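You operate a simulated robot arm through the tools that you are given. There is no shell and no other tool. Be economical: measure what you need, move in short steps, check, and stop when the job is done.

You run a simulated robot arm. Do the job below in one go: nothing can be reset, and whatever is moved stays where it is left.

## Task
Lap the blue dye off the iron plate with 6 m paste.
Fine: load the iron puck from the tin; put the puck back and close the tin. What is to be rubbed or washed off counts as gone when no trace of it is left.

The check looks at the end state, three seconds after you hand in, the way a careful person would. Anything else that was tipped, shoved, dropped, spilled or broken makes it a failure.

## Robot
A 6-joint arm with a two-finger parallel gripper, fixed in place. Base frame: the origin is at the foot of the arm, x ahead of it, y to its left, z up. Readings come in mm, degrees, newtons and seconds.
With the tool pointing down near the work surface it reaches from about 180 to 840 mm from the base axis. Its first joint turns from -166.0 to 166.0 degrees. Payload 3.91 kg.
The tool frame sits at the grasp point between the pads (the TCP): z along the fingers, y along the line on which they close. The tips reach 30 mm beyond it. Largest opening 110 mm; finger width 20, thickness 10; the body of the gripper, 48 by 112 mm, starts 55 mm behind the TCP.
Orientation is told as [roll, pitch, yaw] about the base's x, y, z axes, in that order, counted from this pose: with the fingers straight down and closing along the base's y, the tool's x points along the base's -x, its y along +y and its z along -z.

## Interface
- The arm moves only by the tool apply_moves. Its argument "motion" is a list of rows, each a list of 6 numbers: the shift along the base's x, y, z in mm, then the turn, a rotation vector about the base's x, y, z in degrees. In form: [[tx, ty, tz, ax, ay, az], ...]. A call has 1 to 20 rows; each row shifts and turns the commanded pose from where the row before left it. "fingers" is the finger opening in mm, from 0 to 110, set as the call begins (left out, the last holds). Rows are played at 5 a second. More than 50 mm and 8.6 degrees between two rows, or a gripper value outside its range, and nothing of the call is played. A pose out of reach is approached as far as the arm can. The call stops where the force on the tool passes 90 N (or 10 N more than at its start, if that is more) or the arm is blocked; 0.2 s more then pass. The fingers move at their own pace (about 108 mm/s each) and stop on an object; they squeeze with about 22 N. The grip force told is the motor's: it shows also when the fingers shut on nothing. Time passes only in rows, and 0.2 s behind the last, so rows that do not move let the fingers close. It gives the time, the measured TCP pose, the force on the tool (base axes), the opening and the grip force at its end, in the units of the frame above (readings bear some noise), with the torque about the TCP (base axes, N m) and any sound that the robot's microphone picked up.
- Cameras (640 x 400 px; columns grow to the right, rows downward): "scene" is fixed at [399.7, -648.3, 1586.7]; the picture's right is [0.87, 0.49, 0.00], its down [0.45, -0.80, -0.40] and it looks along [-0.19, 0.35, -0.92] (base axes); focal length 255 px, centre (320, 200). "wrist" rides on the gripper at [77, 7, -114] in the tool frame; the picture's right is [-0.09, 1.00, 0.00], its down [-0.80, -0.07, -0.59] and it looks along [-0.59, -0.05, 0.80] (tool axes); focal length 270 px, centre (320, 200). There is no depth. A picture from a camera that has moved, and an enlarged one, comes with that camera's place and axes in the base frame and with its lens.
- camera(camera): a new picture of that camera. The clock stands still meanwhile.
- slide_trunk(by): slides the trunk up (or, below 0, down) by that many mm; the arm rides with it, the base frame stays. It gives what a move gives, with no picture.
- close_up(camera, box): a new picture of the part [left, top, right, bottom] of that camera's present view, enlarged. The clock stands still meanwhile.
- sign_off(): hands the job in; it is judged then, once.

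Go step by step. Nothing tells you positions but the pictures and the camera data: compare them with the known pose of the tool, close in by small moves and look again before you grip or let go. The budget is 120 turns and 76 pictures, counting those below and the enlarged ones. Unless the task says otherwise, let go and move clear before handing in, and close with one line.

The tools are called as name(argument=value, ...) on one line, values as JSON. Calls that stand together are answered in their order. apply_moves: Moves the arm, as the interface text tells. Its arguments: {"type":"object","properties":{"motion":{"type":"array"},"fingers":{"type":"number"}},"required":["motion"]} The other tools are called the same way: slide_trunk (by) slides the trunk up or down; camera (camera) takes a picture; close_up (camera, box) takes an enlarged picture of a part of a camera's view; sign_off () hands the job in.

At the start:

```text
time: 0.0
tool_pos: [142.5, -328.6, 1203.9]
orientation: [0.0, 0.0, 0.0]
contact_force: [-0.2, 0.1, 1.2]
torque: [-0.02, -0.04, 0.02]
opening: 110.1
grip_force: 0.1
trunk travel left (down, up): [-475.0, 65.0]
```

scene: 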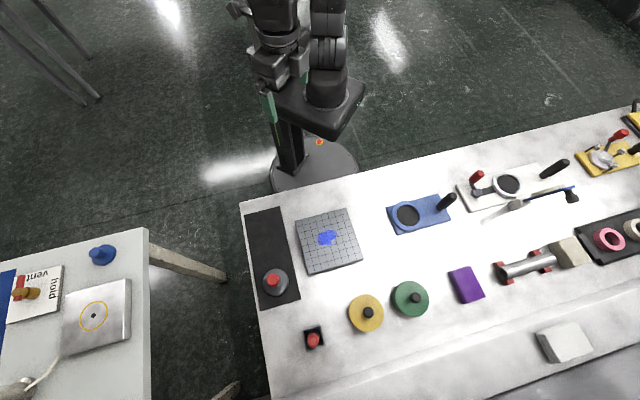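
wrist: 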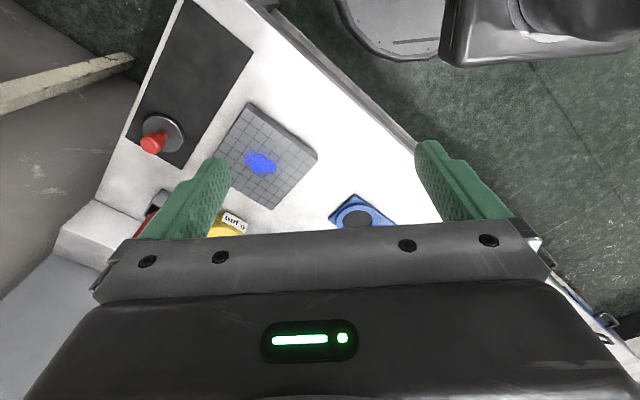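

I see a bench with a grey scored iron plate with a blue dye patch, a puck with red knob on a dark mat, and yellow and green tins. I'll look closer before moving.

close_up(camera="scene", box=[240, 190, 440, 370])

close_up(camera="scene", box=[380, 100, 640, 370])

close_up(camera="wrist", box=[80, 60, 420, 270])

```text
2.22 times, centred on (340, 280) of scene
camera zoom: at [399.7, -648.3, 1586.7], right [0.87, 0.49, 0.0], down [0.45, -0.8, -0.4], along [-0.19, 0.35, -0.92], focal length 568 px, centre (276, 22)
```

zoom: 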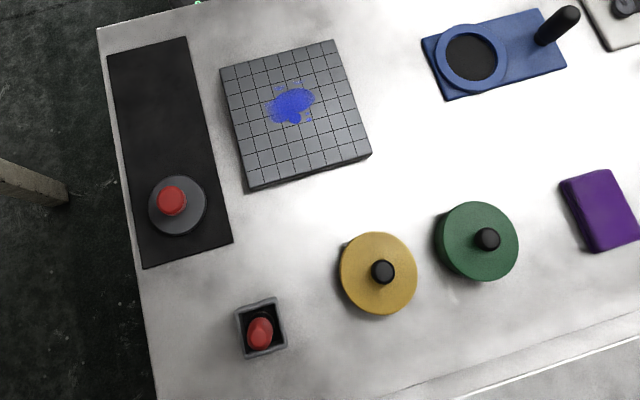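

```text
1.48 times, centred on (510, 235) of scene
camera zoom: at [399.7, -648.3, 1586.7], right [0.87, 0.49, 0.0], down [0.45, -0.8, -0.4], along [-0.19, 0.35, -0.92], focal length 378 px, centre (38, 148)
```

zoom: 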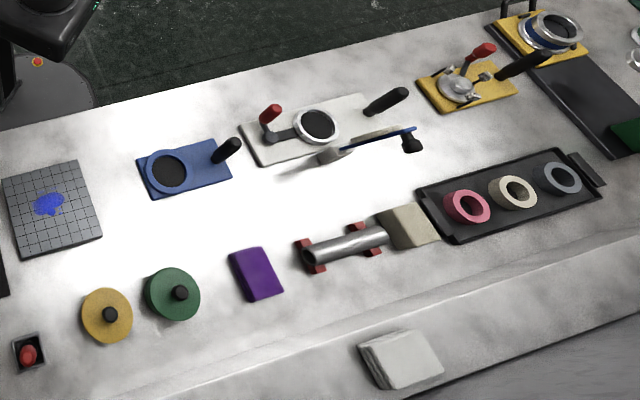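

```text
1.88 times, centred on (250, 165) of wrist
camera zoom: at [66.4, -320.4, 1318.5], right [0.09, 1.0, 0.0], down [0.8, -0.07, 0.59], along [0.59, -0.05, -0.8], focal length 509 px, centre (452, 266)
```

zoom: 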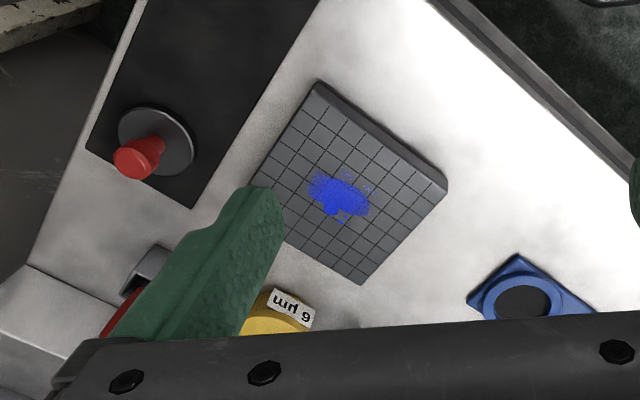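

Yellow tin is labelled 6 µm. I put the bench near z≈800, the plate near (322,-460), puck (250,-644), yellow tin (518,-588). I'll move over the bench and look.

apply_moves(motion=[[20, -45, 0, 0, 0, 0], [20, -45, 0, 0, 0, 0], [20, -45, 0, 0, 0, 0], [20, -45, 0, 0, 0, 0], [20, -25, 0, 0, 0, 0]], fingers=60)

slide_trunk(by=-150)

camera(camera="wrist")

camera(camera="scene")

```text
time: 1.2
tool_pos: [242.7, -533.5, 1202.9]
orientation: [0.0, 0.0, 0.1]
contact_force: [0.1, 0.7, 0.5]
torque: [0.01, 0.02, 0.0]
opening: 60.3
grip_force: 0.1
trunk travel left (down, up): [-475.0, 65.0]
```

```text
time: 3.0
tool_pos: [242.8, -531.9, 1053.0]
orientation: [0.0, 0.0, 0.0]
contact_force: [-0.3, -0.4, 0.3]
torque: [0.03, 0.01, -0.01]
opening: 59.9
grip_force: 0.0
trunk travel left (down, up): [-325.0, 215.0]
```

```text
70 pictures are left
camera wrist: at [165.2, -524.7, 1168.4], right [0.09, 1.0, 0.0], down [0.8, -0.07, 0.59], along [0.59, -0.05, -0.8], focal length 270 px, centre (320, 200)
```

wrist: 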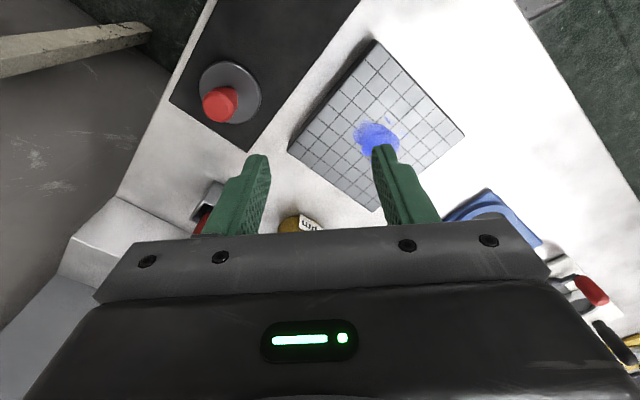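

```text
69 pictures are left
```

scene: 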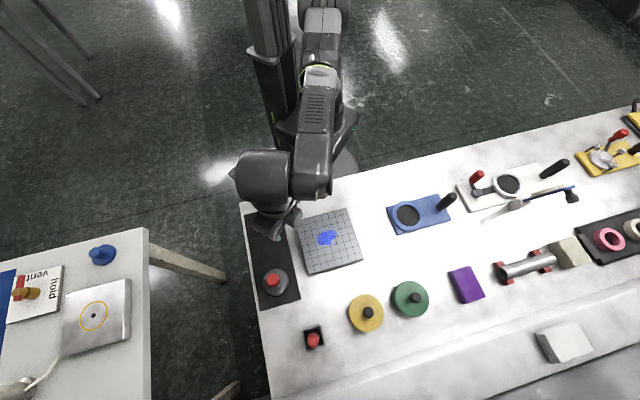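

The puck knob sits around (252,-648), top near z≈843. Next I'll look at the tins from closer.

apply_moves(motion=[[45, 10, 0, 0, 0, 0], [45, 10, 0, 0, 0, 0], [45, 10, 0, 0, 0, 0], [45, 10, 0, 0, 0, 0], [45, 10, 0, 0, 0, 0], [45, 0, 0, 0, 0, 0]])

camera(camera="wrist")

```text
time: 4.3
tool_pos: [512.4, -481.3, 1053.3]
orientation: [0.0, 0.0, -0.1]
contact_force: [-0.5, -0.3, -0.9]
torque: [0.03, -0.02, -0.03]
opening: 59.9
grip_force: 0.0
trunk travel left (down, up): [-325.0, 215.0]
```

```text
68 pictures are left
camera wrist: at [436.0, -473.9, 1167.5], right [0.09, 1.0, 0.0], down [0.8, -0.07, 0.59], along [0.59, -0.05, -0.8], focal length 270 px, centre (320, 200)
```

wrist: 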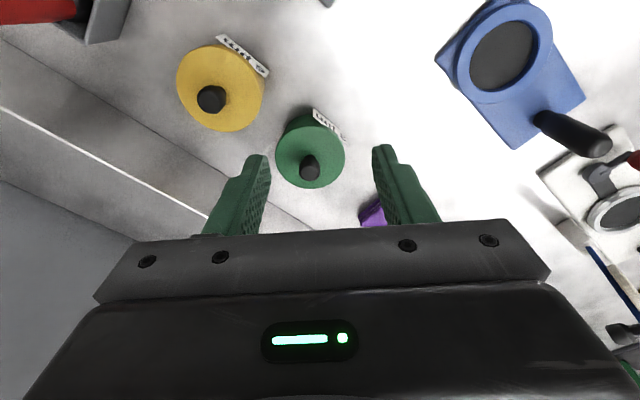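

close_up(camera="wrist", box=[160, 20, 360, 200])

```text
2.22 times, centred on (260, 110) of wrist
camera zoom: at [436.0, -473.9, 1167.5], right [0.09, 1.0, 0.0], down [0.8, -0.07, 0.59], along [0.59, -0.05, -0.8], focal length 601 px, centre (453, 400)
```

zoom: 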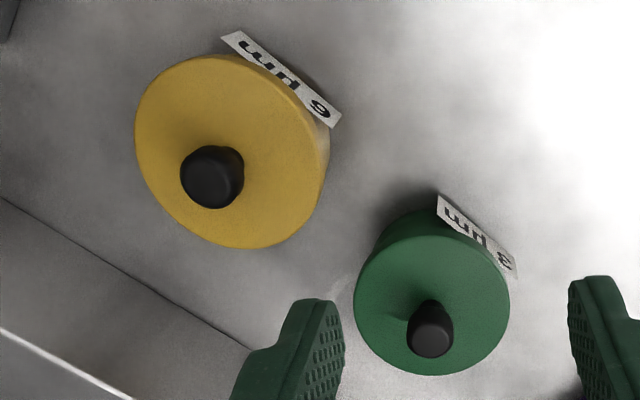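

close_up(camera="wrist", box=[220, 28, 276, 63])

close_up(camera="wrist", box=[300, 100, 356, 135])

```text
11.43 times, centred on (248, 46) of wrist
camera zoom: at [436.0, -473.9, 1167.5], right [0.09, 1.0, 0.0], down [0.8, -0.07, 0.59], along [0.59, -0.05, -0.8], focal length 3089 px, centre (1143, 1966)
```

zoom: 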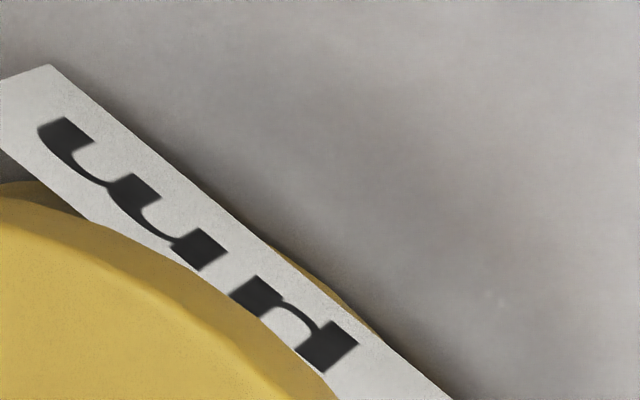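

```text
11.43 times, centred on (328, 118) of wrist
camera zoom: at [436.0, -473.9, 1167.5], right [0.09, 1.0, 0.0], down [0.8, -0.07, 0.59], along [0.59, -0.05, -0.8], focal length 3089 px, centre (229, 1143)
```

zoom: 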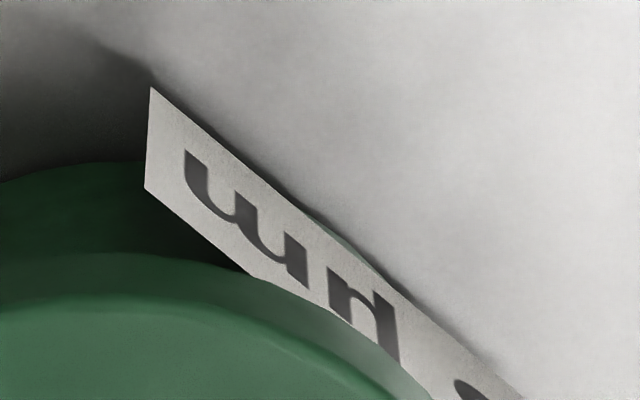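

close_up(camera="wrist", box=[242, 50, 282, 80])

close_up(camera="wrist", box=[320, 115, 360, 145])

```text
13.33 times, centred on (262, 65) of wrist
camera zoom: at [436.0, -473.9, 1167.5], right [0.09, 1.0, 0.0], down [0.8, -0.07, 0.59], along [0.59, -0.05, -0.8], focal length 3604 px, centre (1093, 2000)
```

zoom: 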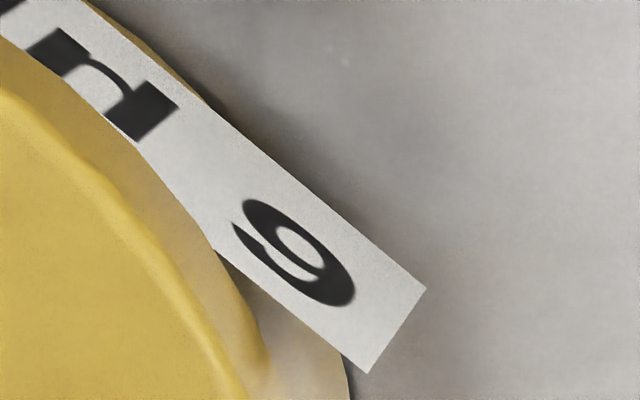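

```text
13.33 times, centred on (340, 130) of wrist
camera zoom: at [436.0, -473.9, 1167.5], right [0.09, 1.0, 0.0], down [0.8, -0.07, 0.59], along [0.59, -0.05, -0.8], focal length 3604 px, centre (53, 1133)
```

zoom: 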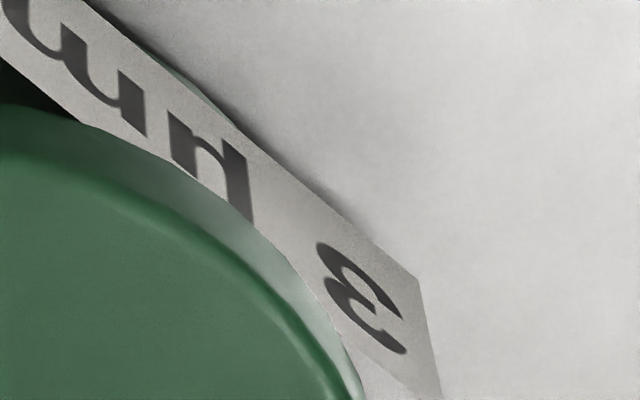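

Yellow is the 6 µm tin and green is 3 µm. I'll move above the yellow lid knob and lower somewhat to check alignment.

apply_moves(motion=[[3, -40, 0, 0, 0, 0], [3, -40, 0, 0, 0, 0], [3, -32, 0, 0, 0, 0], [0, 0, -40, 0, 0, 0], [0, 0, -40, 0, 0, 0]])

camera(camera="wrist")

```text
time: 5.5
tool_pos: [495.8, -561.9, 967.9]
orientation: [0.0, 0.0, 0.0]
contact_force: [-0.4, 1.2, 0.0]
torque: [0.02, 0.0, -0.01]
opening: 59.9
grip_force: 0.0
out of reach, approached as far as the arm can: row 2, 3
trunk travel left (down, up): [-325.0, 215.0]
```

```text
62 pictures are left
camera wrist: at [417.5, -554.3, 1082.3], right [0.09, 1.0, 0.0], down [0.8, -0.07, 0.59], along [0.59, -0.05, -0.8], focal length 270 px, centre (320, 200)
```

wrist: 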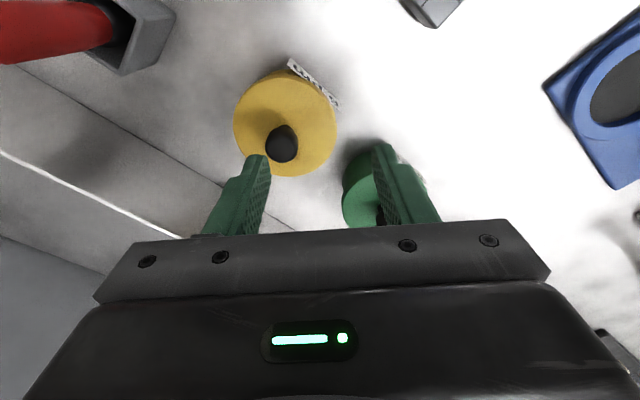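

Reach runs out at this shoulder height, so I'll raise the tool a bit, slide the trunk down, and retry.

apply_moves(motion=[[0, 0, 40, 0, 0, 0], [0, 0, 40, 0, 0, 0], [0, 0, 40, 0, 0, 0]])

slide_trunk(by=-120)

apply_moves(motion=[[10, -15, 0, 0, 0, 0], [10, -16, 0, 0, 0, 0], [0, 0, 0, 0, 0, 0]])

camera(camera="wrist")

```text
time: 6.3
tool_pos: [491.3, -559.4, 1068.4]
orientation: [-0.8, -0.5, 0.0]
contact_force: [0.6, -0.1, 0.0]
torque: [0.03, 0.0, 0.01]
opening: 60.1
grip_force: 0.0
out of reach, approached as far as the arm can: row 3
trunk travel left (down, up): [-325.0, 215.0]
```

```text
time: 7.8
tool_pos: [491.4, -558.3, 947.9]
orientation: [-0.7, -0.6, 0.0]
contact_force: [0.0, 0.6, 0.4]
torque: [0.03, -0.03, 0.05]
opening: 59.8
grip_force: 0.1
trunk travel left (down, up): [-205.0, 335.0]
```

```text
time: 8.7
tool_pos: [490.6, -561.1, 943.6]
orientation: [-0.9, -0.6, 0.0]
contact_force: [-0.1, 0.2, -0.3]
torque: [0.0, 0.0, 0.01]
opening: 60.2
grip_force: 0.2
out of reach, approached as far as the arm can: row 1, 2
trunk travel left (down, up): [-205.0, 335.0]
```

```text
61 pictures are left
camera wrist: at [412.2, -551.5, 1056.6], right [0.09, 1.0, -0.01], down [0.79, -0.06, 0.6], along [0.6, -0.06, -0.8], focal length 270 px, centre (320, 200)
```

wrist: 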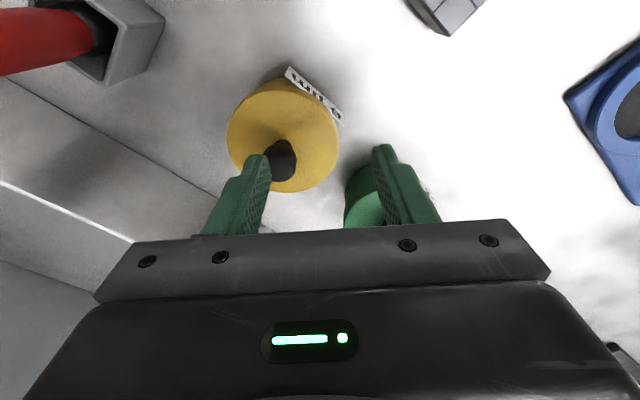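

The arm reaches further when the tool is low relative to the shoulder, so I'll slide the trunk back up and descend with the arm instead.

slide_trunk(by=270)

apply_moves(motion=[[0, 0, -48, 0, 0, 0], [0, 0, -48, 0.4, 0.3, 0], [0, 0, -48, 0.4, 0.3, 0], [0, 0, -48, 0, 0, 0], [0, 0, -48, 0, 0, 0], [0, 0, -20, 0, 0, 0], [10, -15, 0, 0, 0, 0], [10, -16, 0, 0, 0, 0], [0, 0, 0, 0, 0, 0]])

camera(camera="wrist")

```text
time: 11.4
tool_pos: [489.6, -561.3, 1212.0]
orientation: [-0.7, -0.5, 0.0]
contact_force: [-1.1, -0.2, -0.3]
torque: [-0.02, -0.04, 0.02]
opening: 59.9
grip_force: 0.0
trunk travel left (down, up): [-475.0, 65.0]
```

```text
time: 13.4
tool_pos: [510.1, -592.1, 951.8]
orientation: [0.0, 0.0, 0.0]
contact_force: [-0.7, 0.4, -0.1]
torque: [-0.01, 0.02, 0.0]
opening: 60.0
grip_force: 0.1
trunk travel left (down, up): [-475.0, 65.0]
```

```text
60 pictures are left
camera wrist: at [433.3, -583.7, 1067.4], right [0.09, 1.0, 0.0], down [0.8, -0.07, 0.59], along [0.59, -0.05, -0.8], focal length 270 px, centre (320, 200)
```

wrist: 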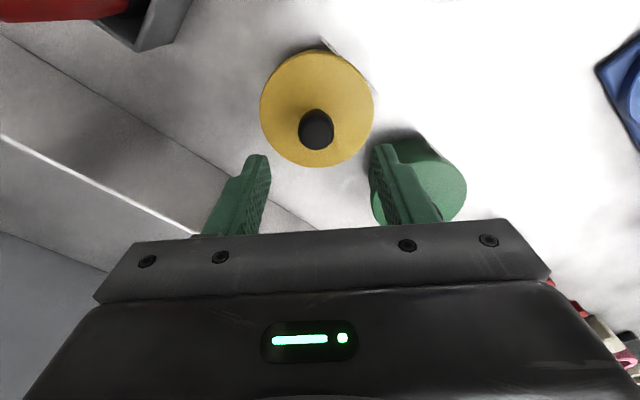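

apply_moves(motion=[[-2, -2, -20, 0, 0, 0], [0, 0, -18, 0, 0, 0], [0, 0, 0, 0, 0, 0]])

close_up(camera="wrist", box=[200, 40, 440, 240])

close_up(camera="scene", box=[300, 220, 460, 360])

```text
time: 14.2
tool_pos: [508.3, -593.2, 914.8]
orientation: [0.0, 0.0, 0.0]
contact_force: [0.1, -0.7, -0.4]
torque: [-0.01, 0.04, 0.01]
opening: 59.9
grip_force: 0.0
trunk travel left (down, up): [-475.0, 65.0]
```

```text
2.00 times, centred on (320, 140) of wrist
camera zoom: at [431.2, -585.8, 1029.1], right [0.09, 1.0, 0.0], down [0.8, -0.07, 0.6], along [0.59, -0.05, -0.8], focal length 541 px, centre (320, 320)
```

zoom: 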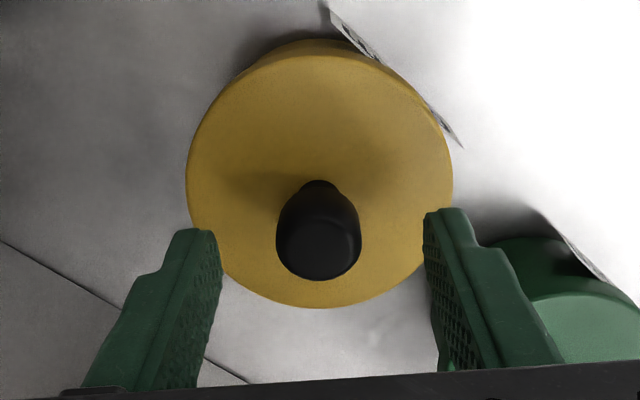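

```text
2.86 times, centred on (380, 290) of scene
camera zoom: at [399.7, -648.3, 1586.7], right [0.87, 0.49, 0.0], down [0.45, -0.8, -0.4], along [-0.19, 0.35, -0.92], focal length 730 px, centre (149, -57)
```

zoom: 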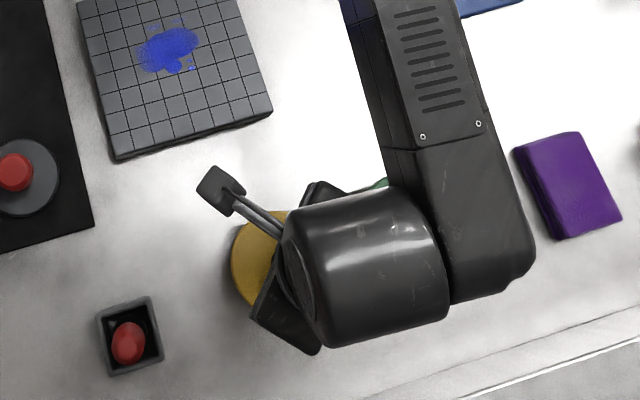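

apply_moves(motion=[[2, 0, -12, 0, 0, 0], [0, 0, -12, 0, 0, 0], [0, 0, 0, 0, 0, 0]])

close_up(camera="wrist", box=[200, 40, 440, 240])

```text
time: 15.0
tool_pos: [509.5, -592.9, 890.3]
orientation: [-0.1, 0.0, 0.0]
contact_force: [-0.3, -0.5, -0.2]
torque: [0.01, 0.04, -0.03]
opening: 60.2
grip_force: 0.1
trunk travel left (down, up): [-475.0, 65.0]
```

```text
2.00 times, centred on (320, 140) of wrist
camera zoom: at [433.3, -585.2, 1005.7], right [0.09, 1.0, 0.0], down [0.8, -0.07, 0.6], along [0.59, -0.05, -0.8], focal length 541 px, centre (320, 320)
```

zoom: 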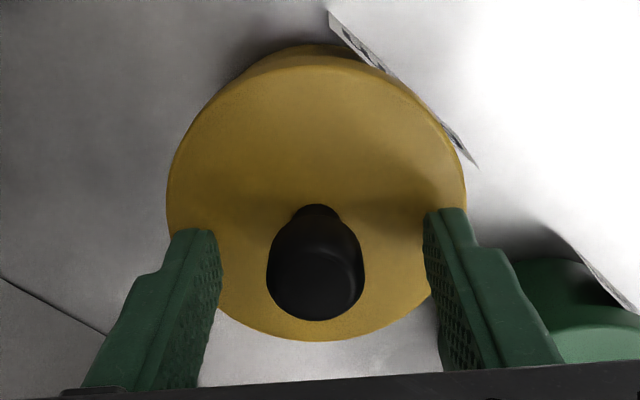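

apply_moves(motion=[[0, 0, -6, 0, 0, 0], [0, 0, 0, 0, 0, 0]])

apply_moves(motion=[[0, 0, 0, 0, 0, 0], [0, 0, 0, 0, 0, 0], [0, 0, 0, 0, 0, 0]], fingers=10)

close_up(camera="wrist", box=[200, 40, 440, 240])

```text
time: 15.6
tool_pos: [510.7, -592.7, 886.1]
orientation: [-0.1, -0.2, 0.1]
contact_force: [0.2, -0.6, 3.5]
torque: [0.05, 0.03, 0.05]
opening: 59.9
grip_force: 0.1
trunk travel left (down, up): [-475.0, 65.0]
```

```text
time: 16.4
tool_pos: [510.9, -593.1, 884.1]
orientation: [0.1, 0.0, 0.1]
contact_force: [0.2, 0.1, -0.4]
torque: [0.0, 0.01, 0.01]
opening: 24.4
grip_force: 21.8
trunk travel left (down, up): [-475.0, 65.0]
heard: snap
```

```text
2.00 times, centred on (320, 140) of wrist
camera zoom: at [433.6, -585.2, 999.6], right [0.09, 1.0, 0.0], down [0.8, -0.07, 0.59], along [0.59, -0.05, -0.8], focal length 541 px, centre (320, 320)
```

zoom: 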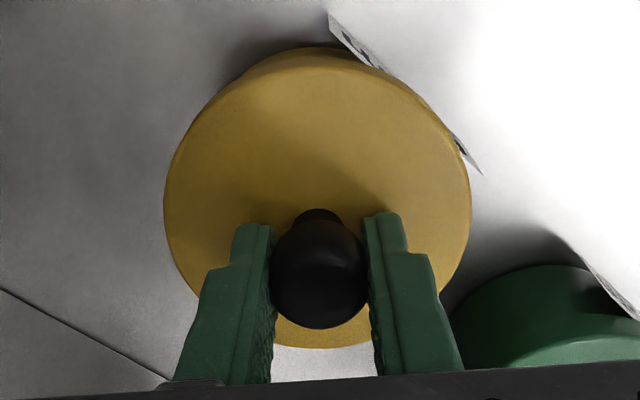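

The knob is gripped (24 mm). Lift gently and check that the lid comes free.

apply_moves(motion=[[0, 0, 4, 0, 0, 0], [0, 0, 8, 0, 0, 0], [0, 0, 20, 0, 0, 0], [0, 0, 30, 0, 0, 0], [0, 0, 0, 0, 0, 0]])

camera(camera="wrist")

close_up(camera="scene", box=[300, 220, 460, 360])

```text
time: 17.6
tool_pos: [510.4, -593.8, 946.9]
orientation: [-0.1, 0.0, -0.1]
contact_force: [-0.5, -0.5, -0.8]
torque: [-0.02, -0.01, 0.0]
opening: 24.3
grip_force: 21.9
trunk travel left (down, up): [-475.0, 65.0]
```

```text
55 pictures are left
camera wrist: at [432.8, -586.3, 1062.5], right [0.09, 1.0, 0.0], down [0.8, -0.07, 0.59], along [0.59, -0.05, -0.8], focal length 270 px, centre (320, 200)
```

wrist: 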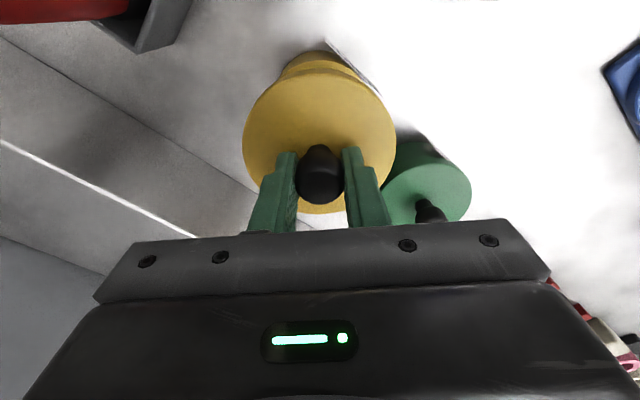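

```text
2.86 times, centred on (380, 290) of scene
camera zoom: at [399.7, -648.3, 1586.7], right [0.87, 0.49, 0.0], down [0.45, -0.8, -0.4], along [-0.19, 0.35, -0.92], focal length 730 px, centre (149, -57)
```

zoom: 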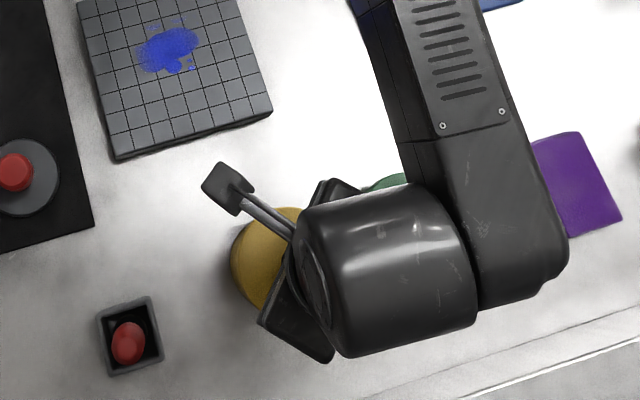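

The lid is off. I'll carry it to the free spot at about (545,-400) and look before lowering.

apply_moves(motion=[[0, 0, 30, 0, 0, 0], [5, 30, 0, 0, 0, 0], [6, 40, 0, 0, 0, 0], [8, 40, 0, 0, 0, 0], [8, 40, 0, 0, 0, 0], [8, 43, 0, 0, 0, 0], [0, 0, -30, 0, 0, 0], [0, 0, -30, 0, 0, 0], [0, 0, 0, 0, 0, 0]])

camera(camera="wrist")

camera(camera="scene")

```text
time: 19.6
tool_pos: [544.2, -401.9, 915.6]
orientation: [-0.1, -0.2, 0.0]
contact_force: [0.1, -0.1, -0.7]
torque: [-0.01, 0.0, -0.03]
opening: 24.5
grip_force: 22.0
trunk travel left (down, up): [-475.0, 65.0]
```

```text
53 pictures are left
camera wrist: at [467.3, -393.6, 1030.7], right [0.09, 1.0, 0.0], down [0.8, -0.07, 0.6], along [0.59, -0.05, -0.8], focal length 270 px, centre (320, 200)
```

wrist: 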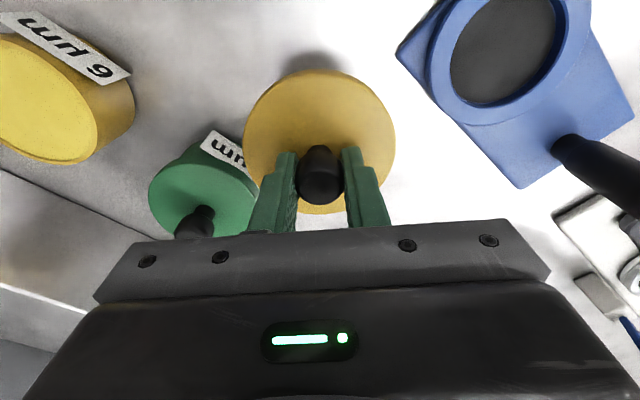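

```text
52 pictures are left
```

scene: 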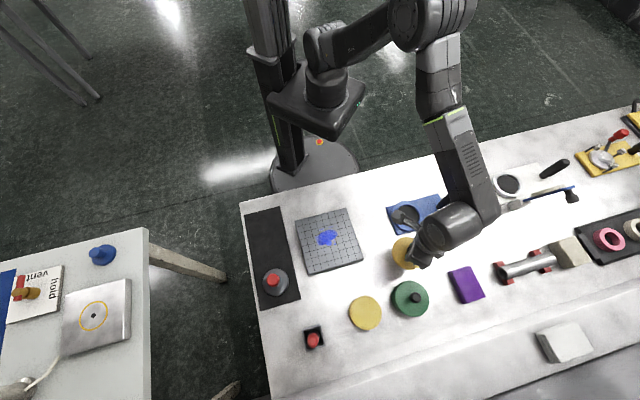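

Spot is clear. Lowering the lid in small steps to find contact.

apply_moves(motion=[[0, 0, -20, 0, 0, 0], [0, 0, -20, 0, 0, 0], [0, 0, -10, 0, 0, 0], [0, 0, 0, 0, 0, 0]])

camera(camera="wrist")

```text
time: 20.6
tool_pos: [545.2, -401.9, 866.1]
orientation: [0.0, 0.0, 0.0]
contact_force: [0.7, -0.4, 0.1]
torque: [0.05, 0.0, 0.01]
opening: 24.7
grip_force: 21.8
trunk travel left (down, up): [-475.0, 65.0]
```

```text
51 pictures are left
camera wrist: at [468.4, -393.2, 981.2], right [0.09, 1.0, 0.0], down [0.8, -0.07, 0.59], along [0.59, -0.05, -0.8], focal length 270 px, centre (320, 200)
```

wrist: 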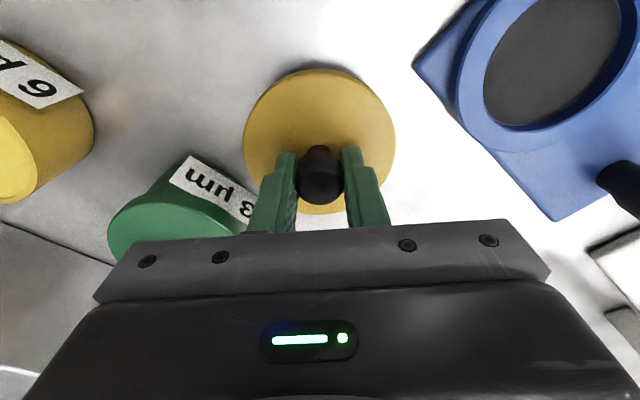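

apply_moves(motion=[[0, 0, -4, 0, 0, 0], [0, 0, -4, 0, 0, 0], [0, 0, 0, 0, 0, 0]])

apply_moves(motion=[[0, 0, -3, 0, 0, 0], [0, 0, -3, 0, 0, 0], [0, 0, 0, 0, 0, 0]])

```text
time: 21.4
tool_pos: [544.6, -400.5, 859.9]
orientation: [-0.1, 0.0, -0.1]
contact_force: [1.0, 0.3, -0.3]
torque: [0.01, 0.0, -0.01]
opening: 24.3
grip_force: 21.5
trunk travel left (down, up): [-475.0, 65.0]
```

```text
time: 22.2
tool_pos: [545.5, -402.0, 853.4]
orientation: [0.0, 0.1, 0.0]
contact_force: [-0.5, 0.5, -0.7]
torque: [0.03, 0.0, -0.02]
opening: 24.4
grip_force: 21.5
trunk travel left (down, up): [-475.0, 65.0]
```

apply_moves(motion=[[0, 0, -2, 0, 0, 0], [0, 0, -2, 0, 0, 0], [0, 0, 0, 0, 0, 0]])

apply_moves(motion=[[0, 0, -2, 0, 0, 0], [0, 0, -2, 0, 0, 0], [0, 0, 0, 0, 0, 0]])

close_up(camera="wrist", box=[200, 40, 440, 240])

```text
time: 23.0
tool_pos: [545.2, -400.9, 849.5]
orientation: [0.0, -0.1, 0.0]
contact_force: [0.2, 0.1, -0.5]
torque: [0.03, 0.02, 0.02]
opening: 24.4
grip_force: 22.4
trunk travel left (down, up): [-475.0, 65.0]
```

```text
time: 23.8
tool_pos: [545.4, -400.1, 846.1]
orientation: [0.0, -0.1, 0.1]
contact_force: [-0.7, -0.1, 0.1]
torque: [-0.03, -0.02, -0.03]
opening: 24.5
grip_force: 21.9
trunk travel left (down, up): [-475.0, 65.0]
```

```text
2.00 times, centred on (320, 140) of wrist
camera zoom: at [468.2, -392.8, 959.9], right [0.09, 1.0, 0.0], down [0.8, -0.07, 0.59], along [0.59, -0.05, -0.8], focal length 541 px, centre (320, 320)
```

zoom: 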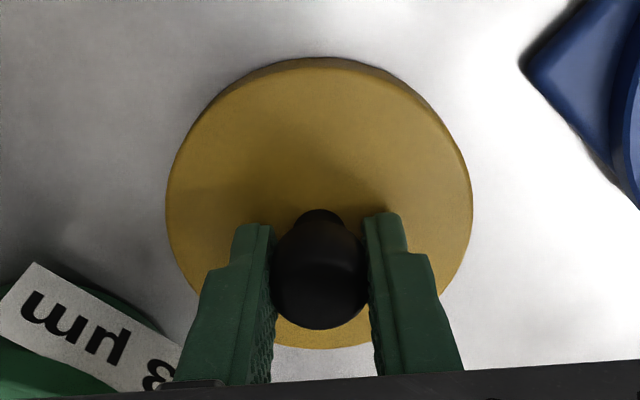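

apply_moves(motion=[[0, 0, -2, 0, 0, 0], [0, 0, -1, 0, 0, 0], [0, 0, 0, 0, 0, 0]])

apply_moves(motion=[[0, 0, -2, 0, 0, 0], [0, 0, -1, 0, 0, 0], [0, 0, 0, 0, 0, 0]])

```text
time: 24.6
tool_pos: [545.9, -400.9, 843.4]
orientation: [-0.2, -0.1, 0.0]
contact_force: [1.5, 0.9, 10.3]
torque: [0.02, 0.27, 0.0]
opening: 24.5
grip_force: 22.2
trunk travel left (down, up): [-475.0, 65.0]
```

```text
time: 25.4
tool_pos: [545.9, -400.4, 843.7]
orientation: [-0.3, -0.3, 0.0]
contact_force: [3.1, 0.3, 35.2]
torque: [0.18, 0.07, -0.06]
opening: 24.5
grip_force: 22.0
trunk travel left (down, up): [-475.0, 65.0]
```

Lid is resting on the bench (contact at TCP z≈843.6). Relax the pressure, release, and rise.

apply_moves(motion=[[0, 0, 2, 0, 0, 0], [0, 0, 1, 0, 0, 0], [0, 0, 0, 0, 0, 0]])

apply_moves(motion=[[0, 0, 0, 0, 0, 0], [0, 0, 0, 0, 0, 0], [0, 0, 10, 0, 0, 0], [0, 0, 30, 0, 0, 0], [0, 0, 40, 0, 0, 0], [0, 0, 40, 0, 0, 0], [0, 0, 0, 0, 0, 0]], fingers=60)

camera(camera="wrist")

```text
time: 26.2
tool_pos: [546.8, -401.7, 843.5]
orientation: [-0.1, -0.1, -0.1]
contact_force: [8.9, -3.9, 22.1]
torque: [-0.12, -0.63, -0.01]
opening: 24.6
grip_force: 22.2
trunk travel left (down, up): [-475.0, 65.0]
```

```text
time: 27.8
tool_pos: [545.1, -401.2, 961.8]
orientation: [0.0, -0.1, 0.0]
contact_force: [-0.8, -0.1, 0.1]
torque: [0.0, 0.0, 0.02]
opening: 59.8
grip_force: 0.1
trunk travel left (down, up): [-475.0, 65.0]
```

```text
49 pictures are left
camera wrist: at [467.4, -392.7, 1077.0], right [0.09, 1.0, 0.0], down [0.8, -0.07, 0.59], along [0.59, -0.05, -0.8], focal length 270 px, centre (320, 200)
```

wrist: 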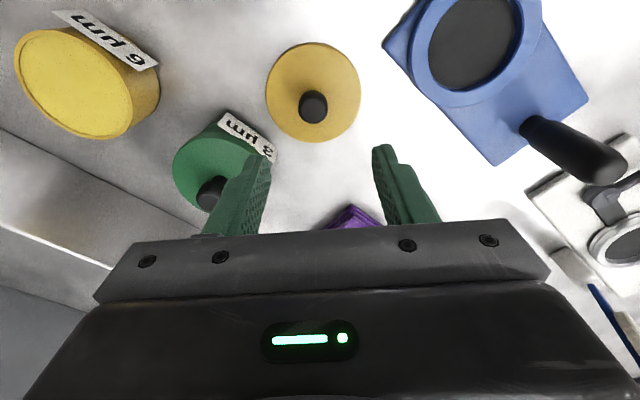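

Lid parked safely. Now to the puck.

apply_moves(motion=[[-36, -30, 0, 0, 0, 0], [-36, -30, 0, 0, 0, 0], [-36, -30, 0, 0, 0, 0], [-36, -30, 0, 0, 0, 0], [-36, -30, 0, 0, 0, 0], [-36, -30, 0, 0, 0, 0], [-36, -30, 0, 0, 0, 0], [-41, -34, 0, 0, 0, 0], [0, 0, -20, 0, 0, 0], [0, 0, 0, 0, 0, 0]])

camera(camera="wrist")

camera(camera="scene")

```text
refused: row 8 steps farther than a row can; nothing moved
```

```text
48 pictures are left
camera wrist: at [467.4, -392.7, 1077.0], right [0.09, 1.0, 0.0], down [0.8, -0.07, 0.59], along [0.59, -0.05, -0.8], focal length 270 px, centre (320, 200)
```

wrist: 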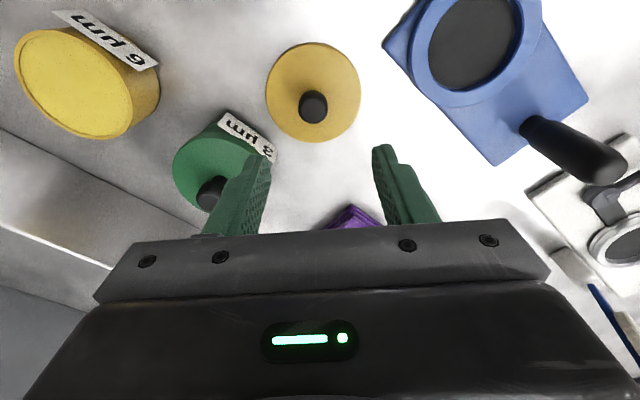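

```text
47 pictures are left
```

scene: 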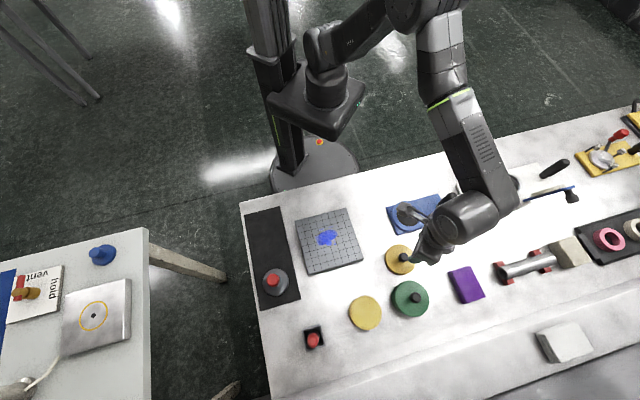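

apply_moves(motion=[[-36, -30, 0, 0, 0, 0], [-36, -30, 0, 0, 0, 0], [-36, -30, 0, 0, 0, 0], [-36, -30, 0, 0, 0, 0], [-36, -30, 0, 0, 0, 0], [-36, -30, 0, 0, 0, 0], [-36, -30, 0, 0, 0, 0], [-36, -30, 0, 0, 0, 0], [-5, -4, -20, 0, 0, 0], [0, 0, 0, 0, 0, 0]])

camera(camera="wrist")

```text
time: 30.0
tool_pos: [253.3, -643.9, 942.5]
orientation: [0.0, 0.0, -0.1]
contact_force: [-0.5, -0.5, 0.0]
torque: [-0.02, -0.02, 0.03]
opening: 60.1
grip_force: 0.1
trunk travel left (down, up): [-475.0, 65.0]
```

```text
46 pictures are left
camera wrist: at [175.9, -636.6, 1057.0], right [0.09, 1.0, 0.0], down [0.8, -0.07, 0.6], along [0.59, -0.05, -0.8], focal length 270 px, centre (320, 200)
```

wrist: 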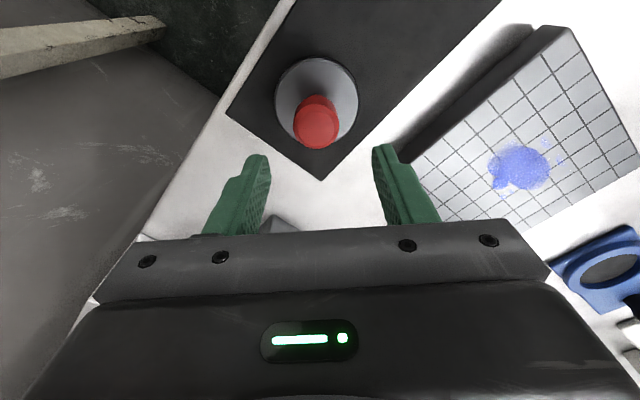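

apply_moves(motion=[[1, -2, -25, 0, 0, 0], [1, 0, -22, 0, 0, 0], [0, 0, 0, 0, 0, 0]])

close_up(camera="wrist", box=[200, 40, 440, 240])

```text
time: 30.8
tool_pos: [256.9, -646.4, 894.9]
orientation: [0.0, -0.1, 0.1]
contact_force: [-0.8, 0.0, 0.1]
torque: [-0.03, -0.01, 0.0]
opening: 60.0
grip_force: 0.1
trunk travel left (down, up): [-475.0, 65.0]
```

```text
2.00 times, centred on (320, 140) of wrist
camera zoom: at [179.1, -638.7, 1009.7], right [0.09, 1.0, 0.0], down [0.8, -0.07, 0.6], along [0.59, -0.05, -0.8], focal length 541 px, centre (320, 320)
```

zoom: 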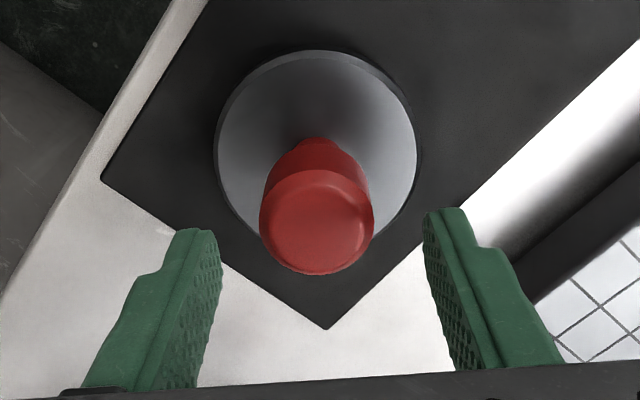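

apply_moves(motion=[[1.5, 0, -20, 0, 0, 0], [0, 0, -20, 0, 0, 0], [0, 0, 0, 0, 0, 0]])

close_up(camera="wrist", box=[200, 40, 440, 240])

```text
time: 31.6
tool_pos: [256.4, -646.8, 855.8]
orientation: [0.0, 0.1, 0.0]
contact_force: [0.2, 0.2, 0.1]
torque: [-0.03, -0.02, 0.02]
opening: 59.9
grip_force: 0.1
trunk travel left (down, up): [-475.0, 65.0]
```

```text
2.00 times, centred on (320, 140) of wrist
camera zoom: at [179.8, -638.4, 970.3], right [0.09, 1.0, 0.0], down [0.8, -0.07, 0.6], along [0.59, -0.05, -0.8], focal length 541 px, centre (320, 320)
```

zoom: 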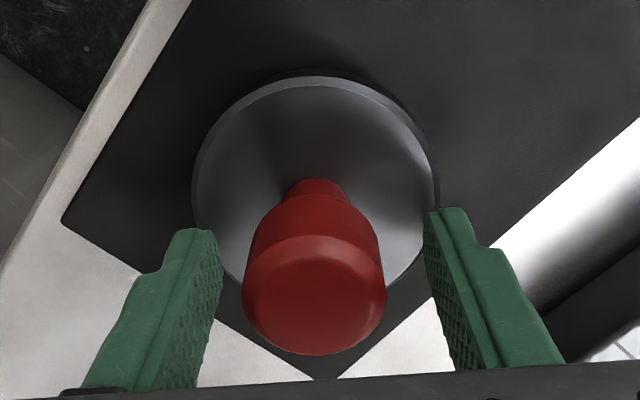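

apply_moves(motion=[[0, -1, -6, 0, 0, 0], [0, 0, -6, 0, 0, 0], [0, 0, 0, 0, 0, 0]])

apply_moves(motion=[[0, 0, 0, 0, 0, 0], [0, 0, 0, 0, 0, 0], [0, 0, 0, 0, 0, 0]], fingers=20)

camera(camera="wrist")

```text
time: 32.4
tool_pos: [257.3, -646.5, 849.6]
orientation: [-0.5, -0.1, -0.1]
contact_force: [0.8, -0.5, 33.9]
torque: [1.12, 0.05, -0.07]
opening: 60.0
grip_force: 0.1
trunk travel left (down, up): [-475.0, 65.0]
```

```text
time: 33.2
tool_pos: [257.1, -645.7, 847.8]
orientation: [-0.5, -0.3, -0.1]
contact_force: [4.7, -1.1, 45.8]
torque: [1.47, 0.17, 0.02]
opening: 34.1
grip_force: 13.7
trunk travel left (down, up): [-475.0, 65.0]
```

```text
43 pictures are left
camera wrist: at [179.2, -637.7, 962.4], right [0.09, 1.0, -0.01], down [0.8, -0.07, 0.6], along [0.59, -0.06, -0.8], focal length 270 px, centre (320, 200)
```

wrist: 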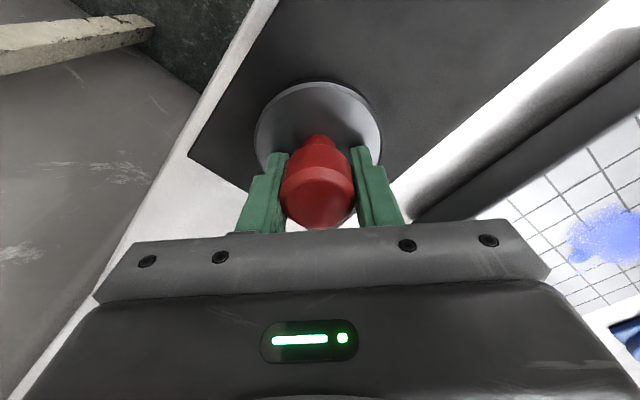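

The tips touched the puck disc (top ≈ z 819). I'll open, ease up a few mm, and regrip without pressing.

apply_moves(motion=[[0, 0, 2, 0, 0, 0], [0, 0, 5, 0, 0, 0], [0, 0, 0, 0, 0, 0]], fingers=50)

apply_moves(motion=[[0, 0, 0, 0, 0, 0], [0, 0, 0, 0, 0, 0], [0, 0, 0, 0, 0, 0]], fingers=20)

apply_moves(motion=[[0, 0, 5, 0, 0, 0], [0, 0, 20, 0, 0, 0], [0, 0, 30, 0, 0, 0], [0, 0, 35, 0, 0, 0], [0, 0, 0, 0, 0, 0]])

camera(camera="wrist")

```text
time: 34.0
tool_pos: [255.0, -643.8, 847.6]
orientation: [0.2, 0.0, 0.0]
contact_force: [2.0, 0.3, 9.1]
torque: [-0.27, -0.08, 0.08]
opening: 49.6
grip_force: 0.0
trunk travel left (down, up): [-475.0, 65.0]
```

```text
time: 34.8
tool_pos: [255.4, -645.7, 847.6]
orientation: [0.2, 0.1, -0.1]
contact_force: [-1.1, 0.1, -0.1]
torque: [-0.11, 0.18, -0.09]
opening: 33.0
grip_force: 22.2
trunk travel left (down, up): [-475.0, 65.0]
```

```text
time: 36.0
tool_pos: [256.5, -647.1, 938.7]
orientation: [0.0, 0.0, 0.0]
contact_force: [0.2, -0.1, -3.3]
torque: [0.0, -0.03, -0.01]
opening: 33.0
grip_force: 21.9
trunk travel left (down, up): [-475.0, 65.0]
```

```text
42 pictures are left
camera wrist: at [178.6, -638.8, 1053.5], right [0.09, 1.0, 0.0], down [0.8, -0.07, 0.59], along [0.59, -0.05, -0.8], focal length 270 px, centre (320, 200)
```

wrist: 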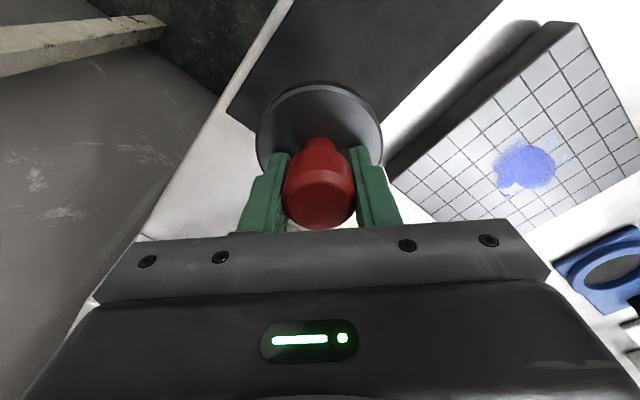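

Puck is held. Carry it over the open yellow tin.

apply_moves(motion=[[0, 0, 21, 0, 0, 0], [42, 9, 0, 0, 0, 0], [42, 9, 0, 0, 0, 0], [42, 9, 0, 0, 0, 0], [42, 9, 0, 0, 0, 0], [43, 9, 0, 0, 0, 0], [43, 9, 0, 0, 0, 0], [0, 0, 0, 0, 0, 0]])

camera(camera="wrist")

close_up(camera="scene", box=[300, 220, 460, 360])

```text
time: 37.8
tool_pos: [510.5, -594.1, 958.4]
orientation: [-0.1, -0.1, -0.1]
contact_force: [0.4, -0.4, -5.3]
torque: [0.0, -0.01, 0.04]
opening: 32.8
grip_force: 22.3
trunk travel left (down, up): [-475.0, 65.0]
```

```text
41 pictures are left
camera wrist: at [432.2, -586.6, 1072.9], right [0.09, 1.0, 0.0], down [0.8, -0.07, 0.59], along [0.59, -0.05, -0.8], focal length 270 px, centre (320, 200)
```

wrist: 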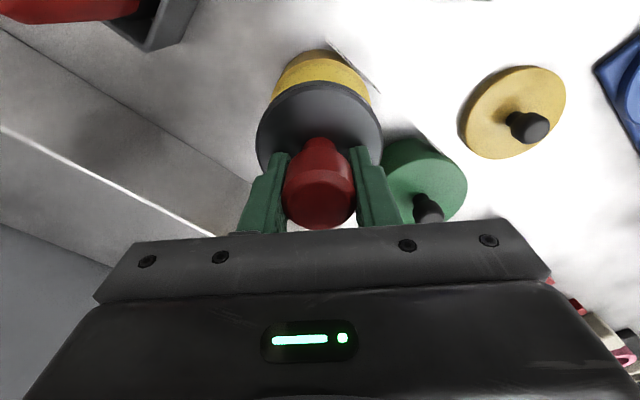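

```text
2.86 times, centred on (380, 290) of scene
camera zoom: at [399.7, -648.3, 1586.7], right [0.87, 0.49, 0.0], down [0.45, -0.8, -0.4], along [-0.19, 0.35, -0.92], focal length 730 px, centre (149, -57)
```

zoom: 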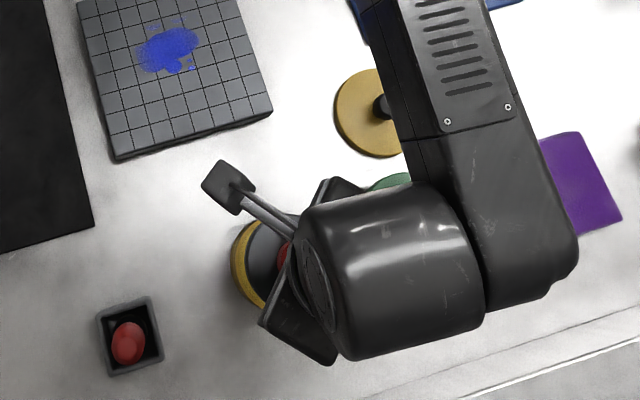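

Aligned over the tin. Lower in stages until light contact with the paste.

apply_moves(motion=[[0, 1, -20, 0, 0, 0], [0, 0, -20, 0, 0, 0], [0, 0, -13, 0, 0, 0], [0, 0, 0, 0, 0, 0]])

camera(camera="wrist")

```text
time: 38.8
tool_pos: [510.1, -592.6, 906.8]
orientation: [0.0, 0.0, 0.0]
contact_force: [0.5, -0.4, -3.8]
torque: [-0.02, 0.01, 0.01]
opening: 32.7
grip_force: 22.1
trunk travel left (down, up): [-475.0, 65.0]
```

```text
39 pictures are left
camera wrist: at [433.5, -585.0, 1021.0], right [0.09, 1.0, 0.0], down [0.8, -0.07, 0.59], along [0.59, -0.05, -0.8], focal length 270 px, centre (320, 200)
```

wrist: 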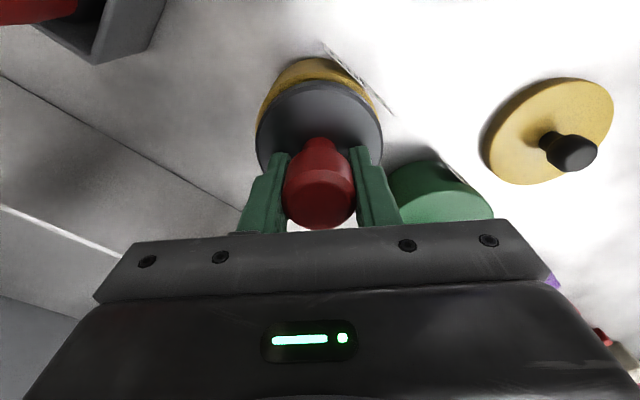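

apply_moves(motion=[[0, 0, -5, 0, 0, 0], [0, 0, -5, 0, 0, 0], [0, 0, 0, 0, 0, 0]])

apply_moves(motion=[[0, 0, -3, 0, 0, 0], [0, 0, -2, 0, 0, 0], [0, 0, 0, 0, 0, 0]])

apply_moves(motion=[[0, 0, -2, 0, 0, 0], [0, 0, -2, 0, 0, 0], [0, 0, 0, 0, 0, 0]])

close_up(camera="wrist", box=[200, 20, 440, 220])

```text
time: 39.6
tool_pos: [510.4, -592.6, 897.2]
orientation: [0.0, 0.0, 0.0]
contact_force: [-1.3, 0.0, -3.8]
torque: [0.0, -0.04, -0.02]
opening: 32.4
grip_force: 22.0
trunk travel left (down, up): [-475.0, 65.0]
```

```text
time: 40.4
tool_pos: [509.5, -592.4, 892.0]
orientation: [0.0, 0.0, 0.0]
contact_force: [0.1, -0.8, -3.9]
torque: [-0.02, 0.01, 0.05]
opening: 32.5
grip_force: 22.3
trunk travel left (down, up): [-475.0, 65.0]
```

```text
time: 41.2
tool_pos: [510.7, -592.2, 891.4]
orientation: [-0.3, -0.2, 0.0]
contact_force: [3.6, -3.4, 18.6]
torque: [0.48, 0.52, 0.01]
opening: 32.5
grip_force: 22.0
trunk travel left (down, up): [-475.0, 65.0]
```

```text
2.00 times, centred on (320, 120) of wrist
camera zoom: at [432.5, -584.1, 1006.6], right [0.09, 1.0, 0.0], down [0.8, -0.07, 0.6], along [0.59, -0.06, -0.8], focal length 541 px, centre (320, 360)
```

zoom: 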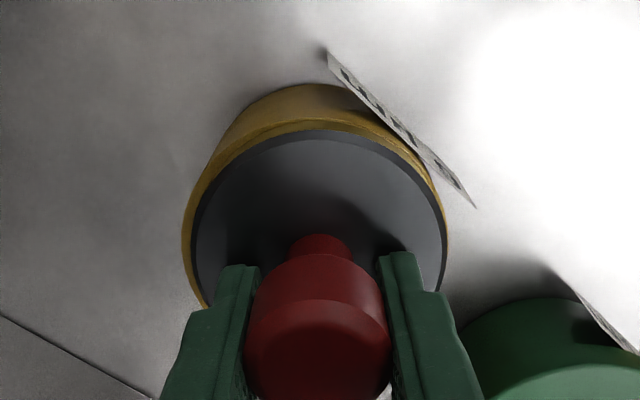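

Contact torque suggests the puck is catching the rim on its -x/+y side. I'll lift slightly, shift 1.5 mm each way, and try again.

apply_moves(motion=[[0, 0, 3, 0, 0, 0], [0, 0, 1, 0, 0, 0], [2, -2, 0, 0, 0, 0], [0, 0, 0, 0, 0, 0]])

apply_moves(motion=[[0, 0, -2, 0, 0, 0], [0, 0, -2, 0, 0, 0], [0, 0, 0, 0, 0, 0]])

close_up(camera="wrist", box=[200, 20, 440, 220])

```text
time: 42.2
tool_pos: [512.0, -593.8, 893.4]
orientation: [0.1, -0.1, 0.0]
contact_force: [-0.5, -0.6, -0.8]
torque: [-0.09, 0.03, -0.08]
opening: 32.8
grip_force: 22.1
trunk travel left (down, up): [-475.0, 65.0]
```

```text
time: 43.0
tool_pos: [511.6, -594.3, 892.4]
orientation: [-0.3, -0.1, 0.0]
contact_force: [-3.8, 1.4, 19.2]
torque: [0.7, 0.7, 0.07]
opening: 32.9
grip_force: 21.8
trunk travel left (down, up): [-475.0, 65.0]
```

```text
2.00 times, centred on (320, 120) of wrist
camera zoom: at [434.5, -585.9, 1006.6], right [0.09, 1.0, 0.0], down [0.8, -0.07, 0.6], along [0.59, -0.06, -0.8], focal length 541 px, centre (320, 360)
```

zoom: 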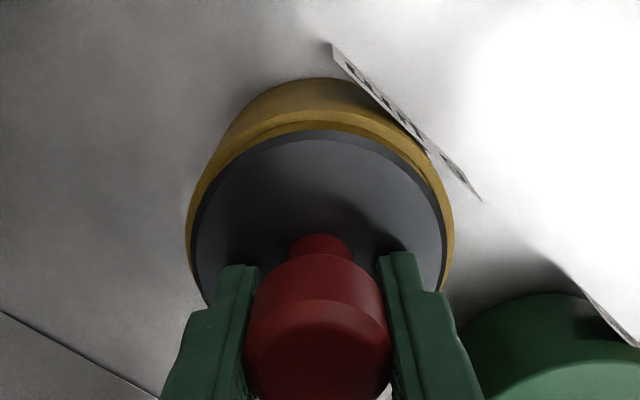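

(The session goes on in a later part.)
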